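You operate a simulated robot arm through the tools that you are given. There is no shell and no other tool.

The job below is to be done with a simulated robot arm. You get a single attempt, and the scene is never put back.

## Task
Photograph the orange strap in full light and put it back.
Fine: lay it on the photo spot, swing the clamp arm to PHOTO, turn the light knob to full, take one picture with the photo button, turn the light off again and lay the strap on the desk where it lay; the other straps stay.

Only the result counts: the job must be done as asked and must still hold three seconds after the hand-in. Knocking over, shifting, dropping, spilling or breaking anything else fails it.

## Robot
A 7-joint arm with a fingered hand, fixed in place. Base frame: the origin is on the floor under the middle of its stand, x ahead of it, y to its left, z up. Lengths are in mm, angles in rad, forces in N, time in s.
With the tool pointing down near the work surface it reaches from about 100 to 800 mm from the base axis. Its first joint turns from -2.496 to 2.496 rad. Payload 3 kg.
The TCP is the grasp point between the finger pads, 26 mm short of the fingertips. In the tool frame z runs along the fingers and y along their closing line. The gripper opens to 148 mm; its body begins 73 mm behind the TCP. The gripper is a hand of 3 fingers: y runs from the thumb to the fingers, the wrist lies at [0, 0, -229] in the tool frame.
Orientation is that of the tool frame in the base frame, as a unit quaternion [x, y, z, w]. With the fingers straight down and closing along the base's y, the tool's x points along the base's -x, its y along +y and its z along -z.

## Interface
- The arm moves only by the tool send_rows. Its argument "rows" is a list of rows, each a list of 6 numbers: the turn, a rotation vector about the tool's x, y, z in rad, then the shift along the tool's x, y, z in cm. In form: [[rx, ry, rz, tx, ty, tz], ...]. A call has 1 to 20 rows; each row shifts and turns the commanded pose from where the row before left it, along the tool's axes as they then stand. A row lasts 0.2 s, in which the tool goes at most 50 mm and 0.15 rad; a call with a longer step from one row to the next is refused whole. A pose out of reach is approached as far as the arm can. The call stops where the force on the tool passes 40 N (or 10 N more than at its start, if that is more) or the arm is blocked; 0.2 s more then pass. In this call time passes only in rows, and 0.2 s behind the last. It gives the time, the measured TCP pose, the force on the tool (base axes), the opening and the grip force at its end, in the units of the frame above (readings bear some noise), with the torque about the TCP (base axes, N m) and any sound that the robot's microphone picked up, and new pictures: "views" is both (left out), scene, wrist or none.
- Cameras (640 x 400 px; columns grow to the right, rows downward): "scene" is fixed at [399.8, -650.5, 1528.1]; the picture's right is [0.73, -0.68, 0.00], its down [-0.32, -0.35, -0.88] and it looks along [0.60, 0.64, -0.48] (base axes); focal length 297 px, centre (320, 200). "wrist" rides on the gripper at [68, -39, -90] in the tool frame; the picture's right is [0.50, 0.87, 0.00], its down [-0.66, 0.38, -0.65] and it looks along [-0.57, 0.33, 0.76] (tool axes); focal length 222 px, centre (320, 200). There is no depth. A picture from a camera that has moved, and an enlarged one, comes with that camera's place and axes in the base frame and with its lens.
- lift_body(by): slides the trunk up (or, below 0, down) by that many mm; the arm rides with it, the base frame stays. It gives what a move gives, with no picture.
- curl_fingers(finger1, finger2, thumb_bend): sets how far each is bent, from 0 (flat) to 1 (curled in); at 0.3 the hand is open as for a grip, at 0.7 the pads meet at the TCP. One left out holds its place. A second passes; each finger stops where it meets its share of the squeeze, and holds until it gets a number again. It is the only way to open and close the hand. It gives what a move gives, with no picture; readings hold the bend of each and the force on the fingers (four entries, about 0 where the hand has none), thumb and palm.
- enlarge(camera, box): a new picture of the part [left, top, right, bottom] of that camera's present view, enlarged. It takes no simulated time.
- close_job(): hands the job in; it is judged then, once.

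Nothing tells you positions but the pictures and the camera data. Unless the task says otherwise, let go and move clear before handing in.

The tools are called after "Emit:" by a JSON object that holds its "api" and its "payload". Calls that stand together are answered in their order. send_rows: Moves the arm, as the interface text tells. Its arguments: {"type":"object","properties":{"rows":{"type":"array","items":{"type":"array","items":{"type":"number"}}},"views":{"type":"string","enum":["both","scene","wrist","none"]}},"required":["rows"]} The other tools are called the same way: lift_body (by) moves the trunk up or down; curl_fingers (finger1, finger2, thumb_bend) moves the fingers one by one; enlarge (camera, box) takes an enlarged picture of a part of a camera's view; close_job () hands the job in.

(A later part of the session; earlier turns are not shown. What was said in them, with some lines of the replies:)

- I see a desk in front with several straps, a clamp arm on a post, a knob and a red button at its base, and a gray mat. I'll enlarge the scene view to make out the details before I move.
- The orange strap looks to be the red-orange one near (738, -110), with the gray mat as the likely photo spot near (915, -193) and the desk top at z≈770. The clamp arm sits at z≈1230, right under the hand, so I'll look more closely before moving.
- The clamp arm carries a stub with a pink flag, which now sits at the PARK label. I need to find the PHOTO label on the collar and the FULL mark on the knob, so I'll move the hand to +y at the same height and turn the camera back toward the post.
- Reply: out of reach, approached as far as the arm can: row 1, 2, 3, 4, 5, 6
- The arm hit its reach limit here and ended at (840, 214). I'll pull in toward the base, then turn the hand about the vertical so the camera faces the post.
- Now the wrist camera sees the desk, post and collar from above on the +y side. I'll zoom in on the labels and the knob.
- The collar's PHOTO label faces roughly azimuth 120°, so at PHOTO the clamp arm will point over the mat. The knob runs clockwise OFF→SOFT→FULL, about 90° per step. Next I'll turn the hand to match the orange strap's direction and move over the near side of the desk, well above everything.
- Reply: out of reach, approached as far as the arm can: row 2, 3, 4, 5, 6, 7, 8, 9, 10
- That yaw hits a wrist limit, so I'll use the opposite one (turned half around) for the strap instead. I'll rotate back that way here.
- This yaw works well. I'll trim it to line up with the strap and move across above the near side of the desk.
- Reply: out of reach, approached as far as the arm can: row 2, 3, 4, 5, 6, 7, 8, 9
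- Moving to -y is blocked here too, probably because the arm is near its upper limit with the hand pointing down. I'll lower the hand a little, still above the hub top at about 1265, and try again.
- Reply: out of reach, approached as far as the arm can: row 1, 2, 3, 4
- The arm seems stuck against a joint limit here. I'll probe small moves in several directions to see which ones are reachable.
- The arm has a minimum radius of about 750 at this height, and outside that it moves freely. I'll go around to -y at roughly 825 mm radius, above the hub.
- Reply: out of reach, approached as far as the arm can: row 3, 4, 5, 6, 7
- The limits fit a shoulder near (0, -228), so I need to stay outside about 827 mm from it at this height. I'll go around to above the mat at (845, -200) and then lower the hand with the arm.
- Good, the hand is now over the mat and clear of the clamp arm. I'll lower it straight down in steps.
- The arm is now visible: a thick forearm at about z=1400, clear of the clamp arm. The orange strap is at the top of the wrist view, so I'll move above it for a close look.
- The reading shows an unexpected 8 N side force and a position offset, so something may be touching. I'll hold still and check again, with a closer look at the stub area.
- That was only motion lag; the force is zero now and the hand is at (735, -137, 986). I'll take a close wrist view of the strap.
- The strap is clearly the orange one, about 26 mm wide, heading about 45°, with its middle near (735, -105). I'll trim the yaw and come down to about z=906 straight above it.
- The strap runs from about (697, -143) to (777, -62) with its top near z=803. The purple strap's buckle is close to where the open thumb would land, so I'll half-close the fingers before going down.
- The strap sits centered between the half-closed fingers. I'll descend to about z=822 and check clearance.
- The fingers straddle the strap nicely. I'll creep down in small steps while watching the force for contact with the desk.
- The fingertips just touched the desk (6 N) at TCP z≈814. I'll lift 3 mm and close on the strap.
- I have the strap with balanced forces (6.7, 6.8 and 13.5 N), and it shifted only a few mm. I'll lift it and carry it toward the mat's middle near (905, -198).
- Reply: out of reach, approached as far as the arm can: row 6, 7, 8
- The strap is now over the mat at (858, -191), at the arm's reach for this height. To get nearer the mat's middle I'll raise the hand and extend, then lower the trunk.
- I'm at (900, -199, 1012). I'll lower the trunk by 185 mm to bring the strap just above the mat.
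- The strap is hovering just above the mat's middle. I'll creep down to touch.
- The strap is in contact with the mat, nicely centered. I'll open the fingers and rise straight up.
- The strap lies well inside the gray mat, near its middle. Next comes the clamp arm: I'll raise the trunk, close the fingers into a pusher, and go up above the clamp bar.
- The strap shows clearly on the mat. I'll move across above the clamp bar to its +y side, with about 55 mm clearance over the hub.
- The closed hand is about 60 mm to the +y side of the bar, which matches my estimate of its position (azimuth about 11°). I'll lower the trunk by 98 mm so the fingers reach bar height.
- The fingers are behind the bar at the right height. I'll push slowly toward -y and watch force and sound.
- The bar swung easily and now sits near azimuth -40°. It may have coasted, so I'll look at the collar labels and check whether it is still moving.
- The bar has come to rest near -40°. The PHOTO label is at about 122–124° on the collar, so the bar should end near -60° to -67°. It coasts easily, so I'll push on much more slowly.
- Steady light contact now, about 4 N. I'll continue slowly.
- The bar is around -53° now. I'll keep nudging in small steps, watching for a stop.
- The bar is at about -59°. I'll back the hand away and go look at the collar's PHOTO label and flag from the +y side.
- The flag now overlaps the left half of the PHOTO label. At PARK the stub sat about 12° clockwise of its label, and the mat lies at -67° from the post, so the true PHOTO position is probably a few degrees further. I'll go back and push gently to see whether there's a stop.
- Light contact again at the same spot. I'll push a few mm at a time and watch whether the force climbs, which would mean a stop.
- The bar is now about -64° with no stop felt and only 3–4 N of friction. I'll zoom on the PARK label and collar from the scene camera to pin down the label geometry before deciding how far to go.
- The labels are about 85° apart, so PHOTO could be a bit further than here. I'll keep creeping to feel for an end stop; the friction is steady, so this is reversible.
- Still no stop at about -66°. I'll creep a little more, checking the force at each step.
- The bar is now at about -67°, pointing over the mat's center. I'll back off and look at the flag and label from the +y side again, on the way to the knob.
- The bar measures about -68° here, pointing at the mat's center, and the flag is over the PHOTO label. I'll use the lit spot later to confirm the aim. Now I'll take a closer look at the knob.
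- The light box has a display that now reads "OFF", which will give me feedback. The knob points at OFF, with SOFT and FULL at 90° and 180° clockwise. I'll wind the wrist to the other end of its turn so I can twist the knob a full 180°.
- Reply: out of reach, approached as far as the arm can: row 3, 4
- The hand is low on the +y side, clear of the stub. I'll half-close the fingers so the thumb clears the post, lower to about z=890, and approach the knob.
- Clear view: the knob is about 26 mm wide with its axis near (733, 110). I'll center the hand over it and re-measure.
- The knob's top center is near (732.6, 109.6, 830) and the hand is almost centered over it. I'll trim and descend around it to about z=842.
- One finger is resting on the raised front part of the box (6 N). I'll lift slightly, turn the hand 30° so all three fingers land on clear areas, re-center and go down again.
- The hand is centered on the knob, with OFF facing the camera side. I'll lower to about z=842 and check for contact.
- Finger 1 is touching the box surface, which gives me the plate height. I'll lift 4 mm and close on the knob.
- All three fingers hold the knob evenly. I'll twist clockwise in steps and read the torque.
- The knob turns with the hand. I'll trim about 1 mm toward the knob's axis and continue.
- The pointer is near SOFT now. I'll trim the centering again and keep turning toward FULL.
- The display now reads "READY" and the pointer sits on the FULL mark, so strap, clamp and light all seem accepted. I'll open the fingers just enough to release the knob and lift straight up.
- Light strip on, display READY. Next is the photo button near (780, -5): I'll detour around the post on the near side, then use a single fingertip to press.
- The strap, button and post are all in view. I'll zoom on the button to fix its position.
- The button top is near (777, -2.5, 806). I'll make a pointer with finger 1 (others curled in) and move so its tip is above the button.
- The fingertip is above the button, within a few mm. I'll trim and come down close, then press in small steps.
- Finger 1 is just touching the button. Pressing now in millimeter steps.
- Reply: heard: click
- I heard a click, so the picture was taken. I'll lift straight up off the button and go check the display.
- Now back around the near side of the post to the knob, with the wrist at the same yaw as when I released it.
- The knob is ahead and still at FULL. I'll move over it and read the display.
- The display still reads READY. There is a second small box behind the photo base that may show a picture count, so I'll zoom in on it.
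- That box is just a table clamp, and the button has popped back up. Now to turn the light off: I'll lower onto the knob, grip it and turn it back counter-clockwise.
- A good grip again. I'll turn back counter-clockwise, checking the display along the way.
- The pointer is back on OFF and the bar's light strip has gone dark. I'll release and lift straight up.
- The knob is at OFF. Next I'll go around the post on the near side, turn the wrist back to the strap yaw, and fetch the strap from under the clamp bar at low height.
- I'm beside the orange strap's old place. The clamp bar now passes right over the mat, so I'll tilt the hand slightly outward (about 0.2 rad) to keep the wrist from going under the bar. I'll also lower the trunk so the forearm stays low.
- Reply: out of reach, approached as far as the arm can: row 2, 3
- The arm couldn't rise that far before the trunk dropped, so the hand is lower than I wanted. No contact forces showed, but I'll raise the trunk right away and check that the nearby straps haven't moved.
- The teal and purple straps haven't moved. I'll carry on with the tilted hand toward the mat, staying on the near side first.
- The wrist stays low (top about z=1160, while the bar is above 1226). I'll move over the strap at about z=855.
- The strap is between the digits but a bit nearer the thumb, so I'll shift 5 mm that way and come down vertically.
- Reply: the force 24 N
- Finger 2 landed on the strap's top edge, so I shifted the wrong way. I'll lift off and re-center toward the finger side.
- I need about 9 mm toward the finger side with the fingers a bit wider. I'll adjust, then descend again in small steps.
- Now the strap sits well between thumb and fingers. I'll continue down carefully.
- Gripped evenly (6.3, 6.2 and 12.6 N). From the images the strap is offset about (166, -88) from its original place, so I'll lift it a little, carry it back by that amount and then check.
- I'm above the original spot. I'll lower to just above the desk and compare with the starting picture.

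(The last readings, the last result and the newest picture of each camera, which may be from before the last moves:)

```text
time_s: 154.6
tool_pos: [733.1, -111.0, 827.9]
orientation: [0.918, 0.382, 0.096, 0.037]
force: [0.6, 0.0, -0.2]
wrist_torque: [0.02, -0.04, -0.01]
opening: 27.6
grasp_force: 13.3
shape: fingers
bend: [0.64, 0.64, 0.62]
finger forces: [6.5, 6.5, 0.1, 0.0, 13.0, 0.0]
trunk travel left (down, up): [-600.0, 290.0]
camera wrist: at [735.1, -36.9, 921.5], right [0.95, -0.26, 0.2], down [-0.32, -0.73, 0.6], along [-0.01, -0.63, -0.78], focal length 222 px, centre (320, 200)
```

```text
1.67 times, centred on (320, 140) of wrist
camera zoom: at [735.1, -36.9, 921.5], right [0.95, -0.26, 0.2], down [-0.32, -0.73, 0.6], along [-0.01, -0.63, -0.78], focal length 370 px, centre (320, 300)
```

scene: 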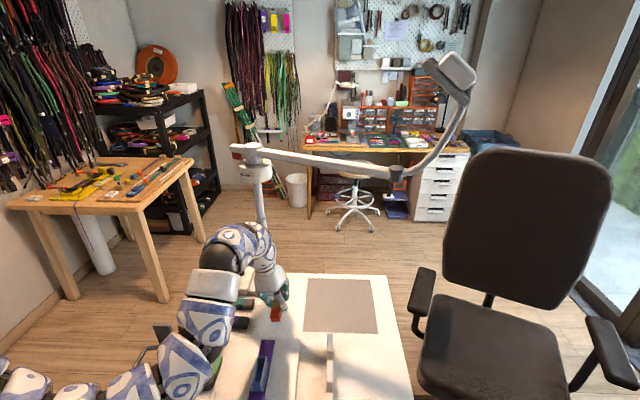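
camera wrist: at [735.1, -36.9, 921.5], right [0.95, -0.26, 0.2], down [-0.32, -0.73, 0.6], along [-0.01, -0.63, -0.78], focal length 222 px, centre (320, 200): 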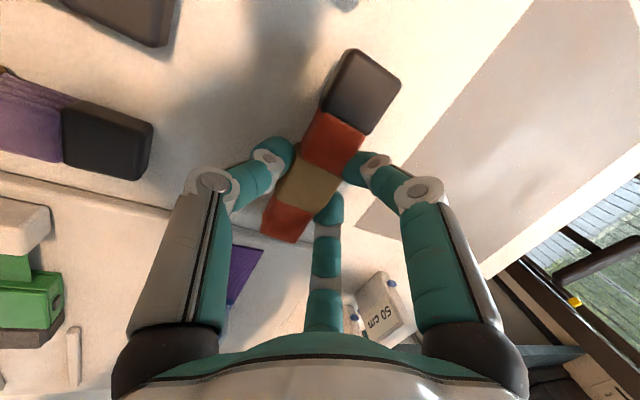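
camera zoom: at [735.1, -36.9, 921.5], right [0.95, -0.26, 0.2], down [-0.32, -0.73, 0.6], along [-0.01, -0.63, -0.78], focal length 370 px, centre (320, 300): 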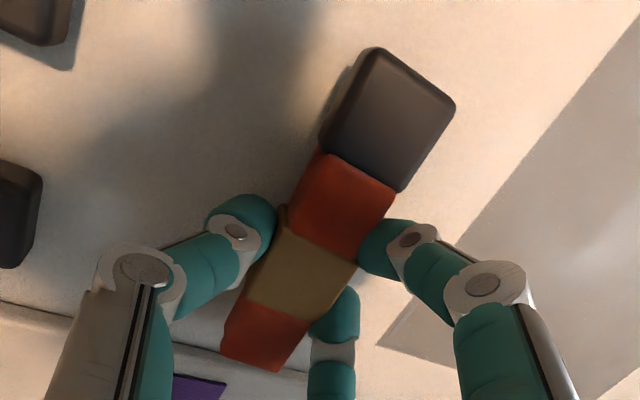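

The strap is about 7 mm above the desk at nearly the right place. I'll lower to light contact, then compare against the start image before releasing.

Emit:
{"api": "send_rows", "payload": {"rows": [[0, 0, 0, -0.06, -0.057, 0.4], [0, 0, 0, -0.03, -0.028, 0.2], [0, 0, 0, 0, 0, 0]], "views": "none"}}

Emit:
{"api": "enlarge", "payload": {"camera": "scene", "box": [250, 270, 310, 335]}}

Emit:
{"api": "enlarge", "payload": {"camera": "scene", "box": [180, 250, 420, 400]}}

```text
time_s: 155.4
tool_pos: [732.4, -110.2, 821.6]
orientation: [0.919, 0.382, 0.095, 0.036]
force: [0.6, 0.0, -0.8]
wrist_torque: [0.0, 0.01, -0.03]
opening: 27.7
grasp_force: 13.1
shape: fingers
bend: [0.64, 0.64, 0.62]
finger forces: [6.5, 6.5, 0.1, 0.1, 13.1, 0.0]
trunk travel left (down, up): [-600.0, 290.0]
```

```text
6.15 times, centred on (280, 302) of scene
camera zoom: at [399.8, -650.5, 1528.1], right [0.73, -0.68, 0.0], down [-0.32, -0.35, -0.88], along [0.6, 0.64, -0.48], focal length 1829 px, centre (566, -431)
```

zoom: 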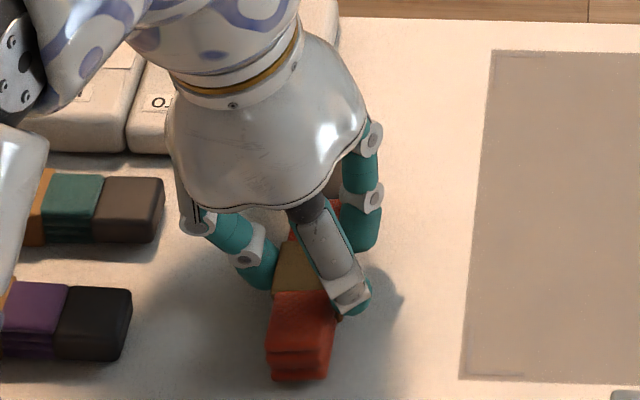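

```text
2.67 times, centred on (300, 325) of scene
camera zoom: at [399.8, -650.5, 1528.1], right [0.73, -0.68, 0.0], down [-0.32, -0.35, -0.88], along [0.6, 0.64, -0.48], focal length 793 px, centre (373, -133)
```

zoom: 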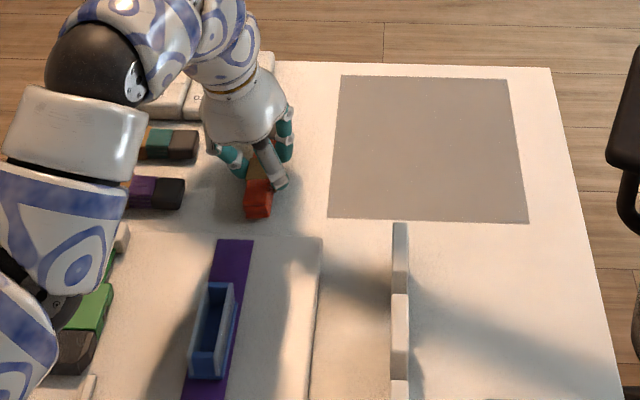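

Compared with the start picture the strap is about 5 mm too far away and slightly right. I'll nudge it by (-5, -2) mm and set it down.

Emit:
{"api": "send_rows", "payload": {"rows": [[0, 0, 0, -0.457, -0.177, -0.298], [0, 0, 0, -0.052, -0.05, 0.34], [0, 0, 0, 0, 0, 0]], "views": "none"}}

Emit:
{"api": "send_rows", "payload": {"rows": [[0, 0, 0, -0.015, -0.014, 0.1], [0, 0, 0, 0, 0, 0]], "views": "none"}}

Emit:
{"api": "enlarge", "payload": {"camera": "scene", "box": [250, 270, 310, 335]}}

```text
time_s: 156.2
tool_pos: [727.5, -113.3, 820.4]
orientation: [0.918, 0.382, 0.096, 0.037]
force: [0.3, -0.2, -0.4]
wrist_torque: [0.01, 0.01, 0.06]
opening: 27.6
grasp_force: 12.7
shape: fingers
bend: [0.64, 0.64, 0.62]
finger forces: [6.5, 6.5, 0.0, 0.1, 13.1, 0.0]
trunk travel left (down, up): [-600.0, 290.0]
```

```text
time_s: 156.8
tool_pos: [726.5, -113.6, 820.2]
orientation: [0.919, 0.381, 0.096, 0.037]
force: [-0.4, 0.5, 0.8]
wrist_torque: [0.02, -0.02, -0.02]
opening: 27.6
grasp_force: 13.3
shape: fingers
bend: [0.64, 0.64, 0.62]
finger forces: [6.7, 6.5, 0.0, 0.0, 13.2, 0.1]
trunk travel left (down, up): [-600.0, 290.0]
```

```text
6.15 times, centred on (280, 302) of scene
camera zoom: at [399.8, -650.5, 1528.1], right [0.73, -0.68, 0.0], down [-0.32, -0.35, -0.88], along [0.6, 0.64, -0.48], focal length 1829 px, centre (566, -431)
```

zoom: 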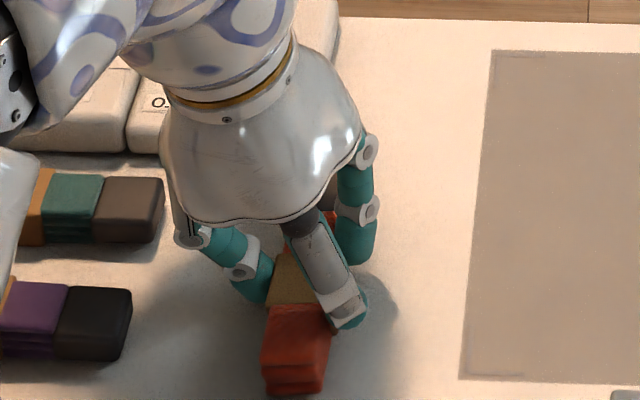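

The strap now matches the original position and is touching the desk. I'll release gently and lift straight up.

Emit:
{"api": "curl_fingers", "payload": {"finger1": 0.56, "finger2": 0.56, "thumb_bend": 0.56}}

Emit:
{"api": "send_rows", "payload": {"rows": [[0, 0, 0, 0.148, 0.141, -0.98], [0, 0, 0, 0.148, 0.141, -0.98], [0, 0, 0, 0.148, 0.141, -0.98], [0, 0, 0, 0.148, 0.141, -0.98], [0, 0, 0, 0, 0, 0]], "views": "both"}}

Emit:
{"api": "enlarge", "payload": {"camera": "scene", "box": [250, 270, 310, 335]}}

```text
time_s: 157.8
tool_pos: [726.2, -114.4, 819.6]
orientation: [0.919, 0.381, 0.096, 0.037]
force: [-0.8, -0.4, 0.3]
wrist_torque: [0.0, -0.03, 0.01]
opening: 42.0
grasp_force: 0.0
shape: fingers
bend: [0.56, 0.56, 0.56]
finger forces: [0.1, 0.1, 0.0, 0.0, 0.0, 0.1]
trunk travel left (down, up): [-600.0, 290.0]
```

```text
time_s: 159.0
tool_pos: [726.0, -111.5, 860.6]
orientation: [0.919, 0.381, 0.095, 0.037]
force: [0.3, -0.5, -0.5]
wrist_torque: [0.01, -0.01, -0.01]
opening: 41.8
grasp_force: 0.0
shape: fingers
bend: [0.56, 0.56, 0.56]
finger forces: [0.0, 0.0, 0.1, 0.0, 0.0, 0.1]
trunk travel left (down, up): [-600.0, 290.0]
camera wrist: at [728.2, -37.6, 953.2], right [0.95, -0.26, 0.2], down [-0.32, -0.73, 0.6], along [-0.01, -0.63, -0.78], focal length 222 px, centre (320, 200)
```

scene: 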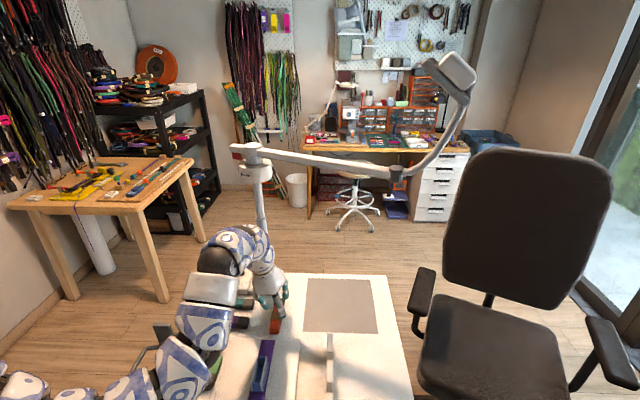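
wrist: 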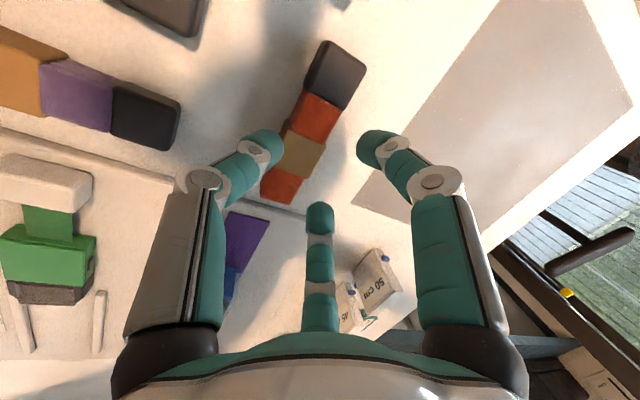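

```text
6.15 times, centred on (280, 302) of scene
camera zoom: at [399.8, -650.5, 1528.1], right [0.73, -0.68, 0.0], down [-0.32, -0.35, -0.88], along [0.6, 0.64, -0.48], focal length 1829 px, centre (566, -431)
```

zoom: 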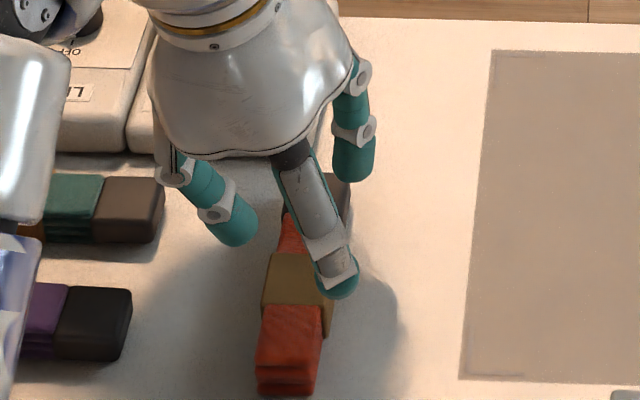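

The strap is back in place. I'll raise the trunk to bring the arm clear, then compare everything with the start.

Emit:
{"api": "lift_body", "payload": {"by": 200}}

Emit:
{"api": "send_rows", "payload": {"rows": [[0, 0, 0, 0, 0, 0]], "views": "both"}}

Emit:
{"api": "enlarge", "payload": {"camera": "scene", "box": [180, 250, 420, 400]}}

Emit:
{"api": "enlarge", "payload": {"camera": "wrist", "box": [140, 0, 460, 200]}}

```text
time_s: 161.2
tool_pos: [726.1, -112.2, 1061.2]
orientation: [0.919, 0.382, 0.095, 0.037]
force: [0.3, 0.4, 0.3]
wrist_torque: [0.01, -0.02, 0.0]
opening: 42.0
grasp_force: 0.0
shape: fingers
bend: [0.56, 0.56, 0.56]
finger forces: [0.2, 0.0, 0.1, 0.1, 0.0, 0.0]
trunk travel left (down, up): [-800.0, 90.0]
```

```text
time_s: 161.6
tool_pos: [726.7, -112.3, 1061.0]
orientation: [0.919, 0.381, 0.095, 0.038]
force: [0.2, 0.2, -0.7]
wrist_torque: [0.0, -0.01, -0.01]
opening: 41.9
grasp_force: 0.2
shape: fingers
bend: [0.56, 0.56, 0.56]
finger forces: [0.0, 0.1, 0.0, 0.1, 0.0, 0.0]
trunk travel left (down, up): [-800.0, 90.0]
camera wrist: at [728.4, -37.7, 1153.2], right [0.95, -0.26, 0.2], down [-0.32, -0.73, 0.6], along [-0.01, -0.63, -0.78], focal length 222 px, centre (320, 200)
```

scene: 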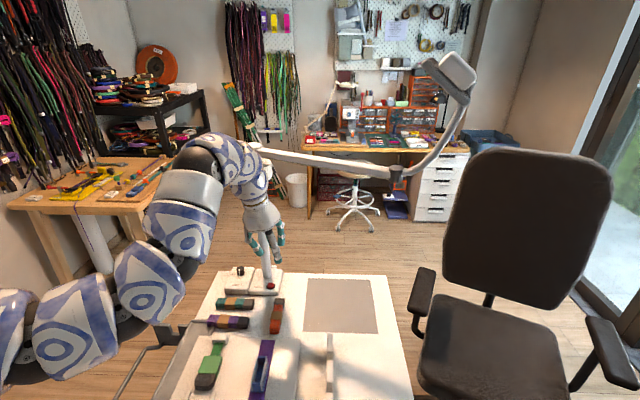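
wrist: 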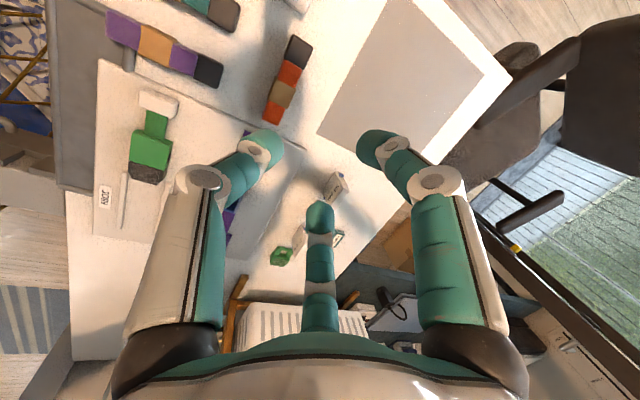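

```text
2.67 times, centred on (300, 325) of scene
camera zoom: at [399.8, -650.5, 1528.1], right [0.73, -0.68, 0.0], down [-0.32, -0.35, -0.88], along [0.6, 0.64, -0.48], focal length 793 px, centre (373, -133)
```

zoom: 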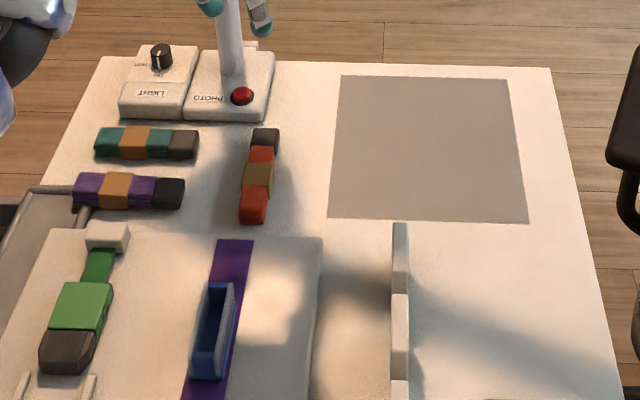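

```text
2.00 times, centred on (300, 100) of wrist
camera zoom: at [728.4, -37.7, 1153.2], right [0.95, -0.26, 0.2], down [-0.32, -0.73, 0.6], along [-0.01, -0.63, -0.78], focal length 444 px, centre (360, 400)
```

zoom: 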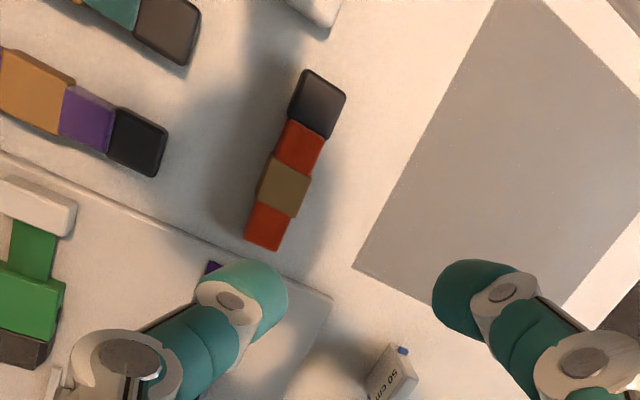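

Teal, purple and green straps match the start, and the orange strap is within about 5 mm of its old place. I'll double-check the knob and the light strip under the bar.

Emit:
{"api": "enlarge", "payload": {"camera": "scene", "box": [225, 260, 285, 300]}}

Emit:
{"api": "enlarge", "payload": {"camera": "scene", "box": [240, 130, 420, 230]}}

Emit:
{"api": "enlarge", "payload": {"camera": "scene", "box": [190, 255, 310, 330]}}

```text
10.00 times, centred on (255, 280) of scene
camera zoom: at [399.8, -650.5, 1528.1], right [0.73, -0.68, 0.0], down [-0.32, -0.35, -0.88], along [0.6, 0.64, -0.48], focal length 2973 px, centre (970, -600)
```

zoom: 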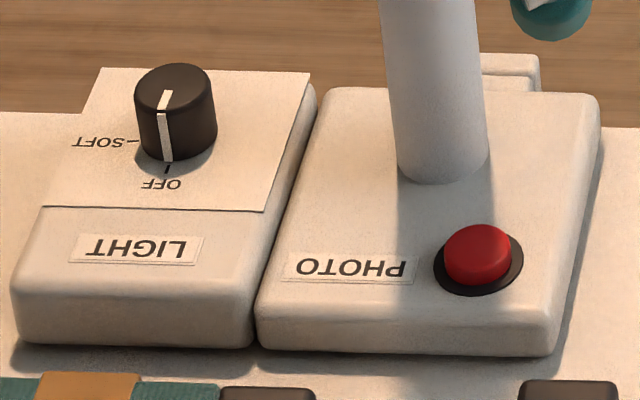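

```text
3.56 times, centred on (330, 180) of scene
camera zoom: at [399.8, -650.5, 1528.1], right [0.73, -0.68, 0.0], down [-0.32, -0.35, -0.88], along [0.6, 0.64, -0.48], focal length 1057 px, centre (284, 271)
```

zoom: 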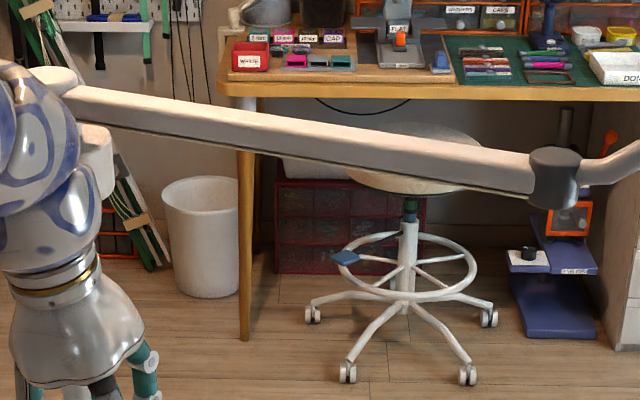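

```text
5.33 times, centred on (250, 292) of scene
camera zoom: at [399.8, -650.5, 1528.1], right [0.73, -0.68, 0.0], down [-0.32, -0.35, -0.88], along [0.6, 0.64, -0.48], focal length 1586 px, centre (693, -293)
```

zoom: 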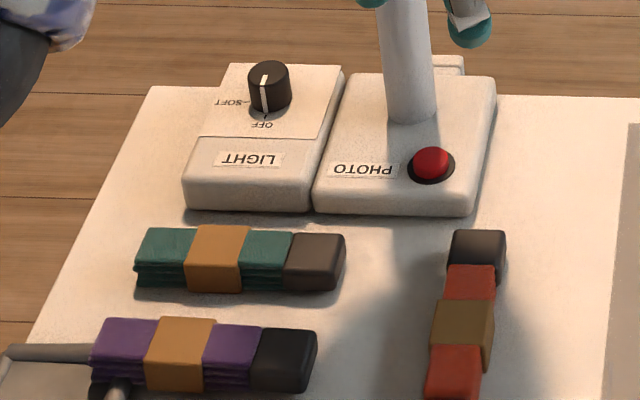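

The knob is at OFF, the light strip is dark and the clamp arm is still at PHOTO. I heard one click on the button, with the display reading READY. The orange strap is back within about 6 mm of where it lay, and the other straps haven't moved. The hand is empty and clear, so I'm handing in.

Emit:
{"api": "close_job", "payload": {}}

```text
The job is handed in.
```

The job is handed in. I photographed the orange strap in full light and put it back; the result hasn't been judged yet.

- **Photo:** I pressed the photo button once, and the robot heard one click. Just before that the strap lay near the middle of the gray mat and the clamp arm was swung over it. The knob was at FULL and the display read READY. Nothing confirmed the picture beyond the click, and the display still read READY afterward.
- **Clamp arm:** It has no stop at PHOTO, so I set it by eye. The flag hung over the PHOTO label and the bar pointed at the mat's center, at about -67°. I left it there, since you didn't ask for it to go back to PARK.
- **Light:** The knob is back at OFF and the light strip is dark.
- **Orange strap:** It is back within about 6 mm of where it lay.
- **Other straps:** They look unmoved compared with the start picture. At one point the hand dropped lower than I meant near the teal and purple straps, but it touched nothing.
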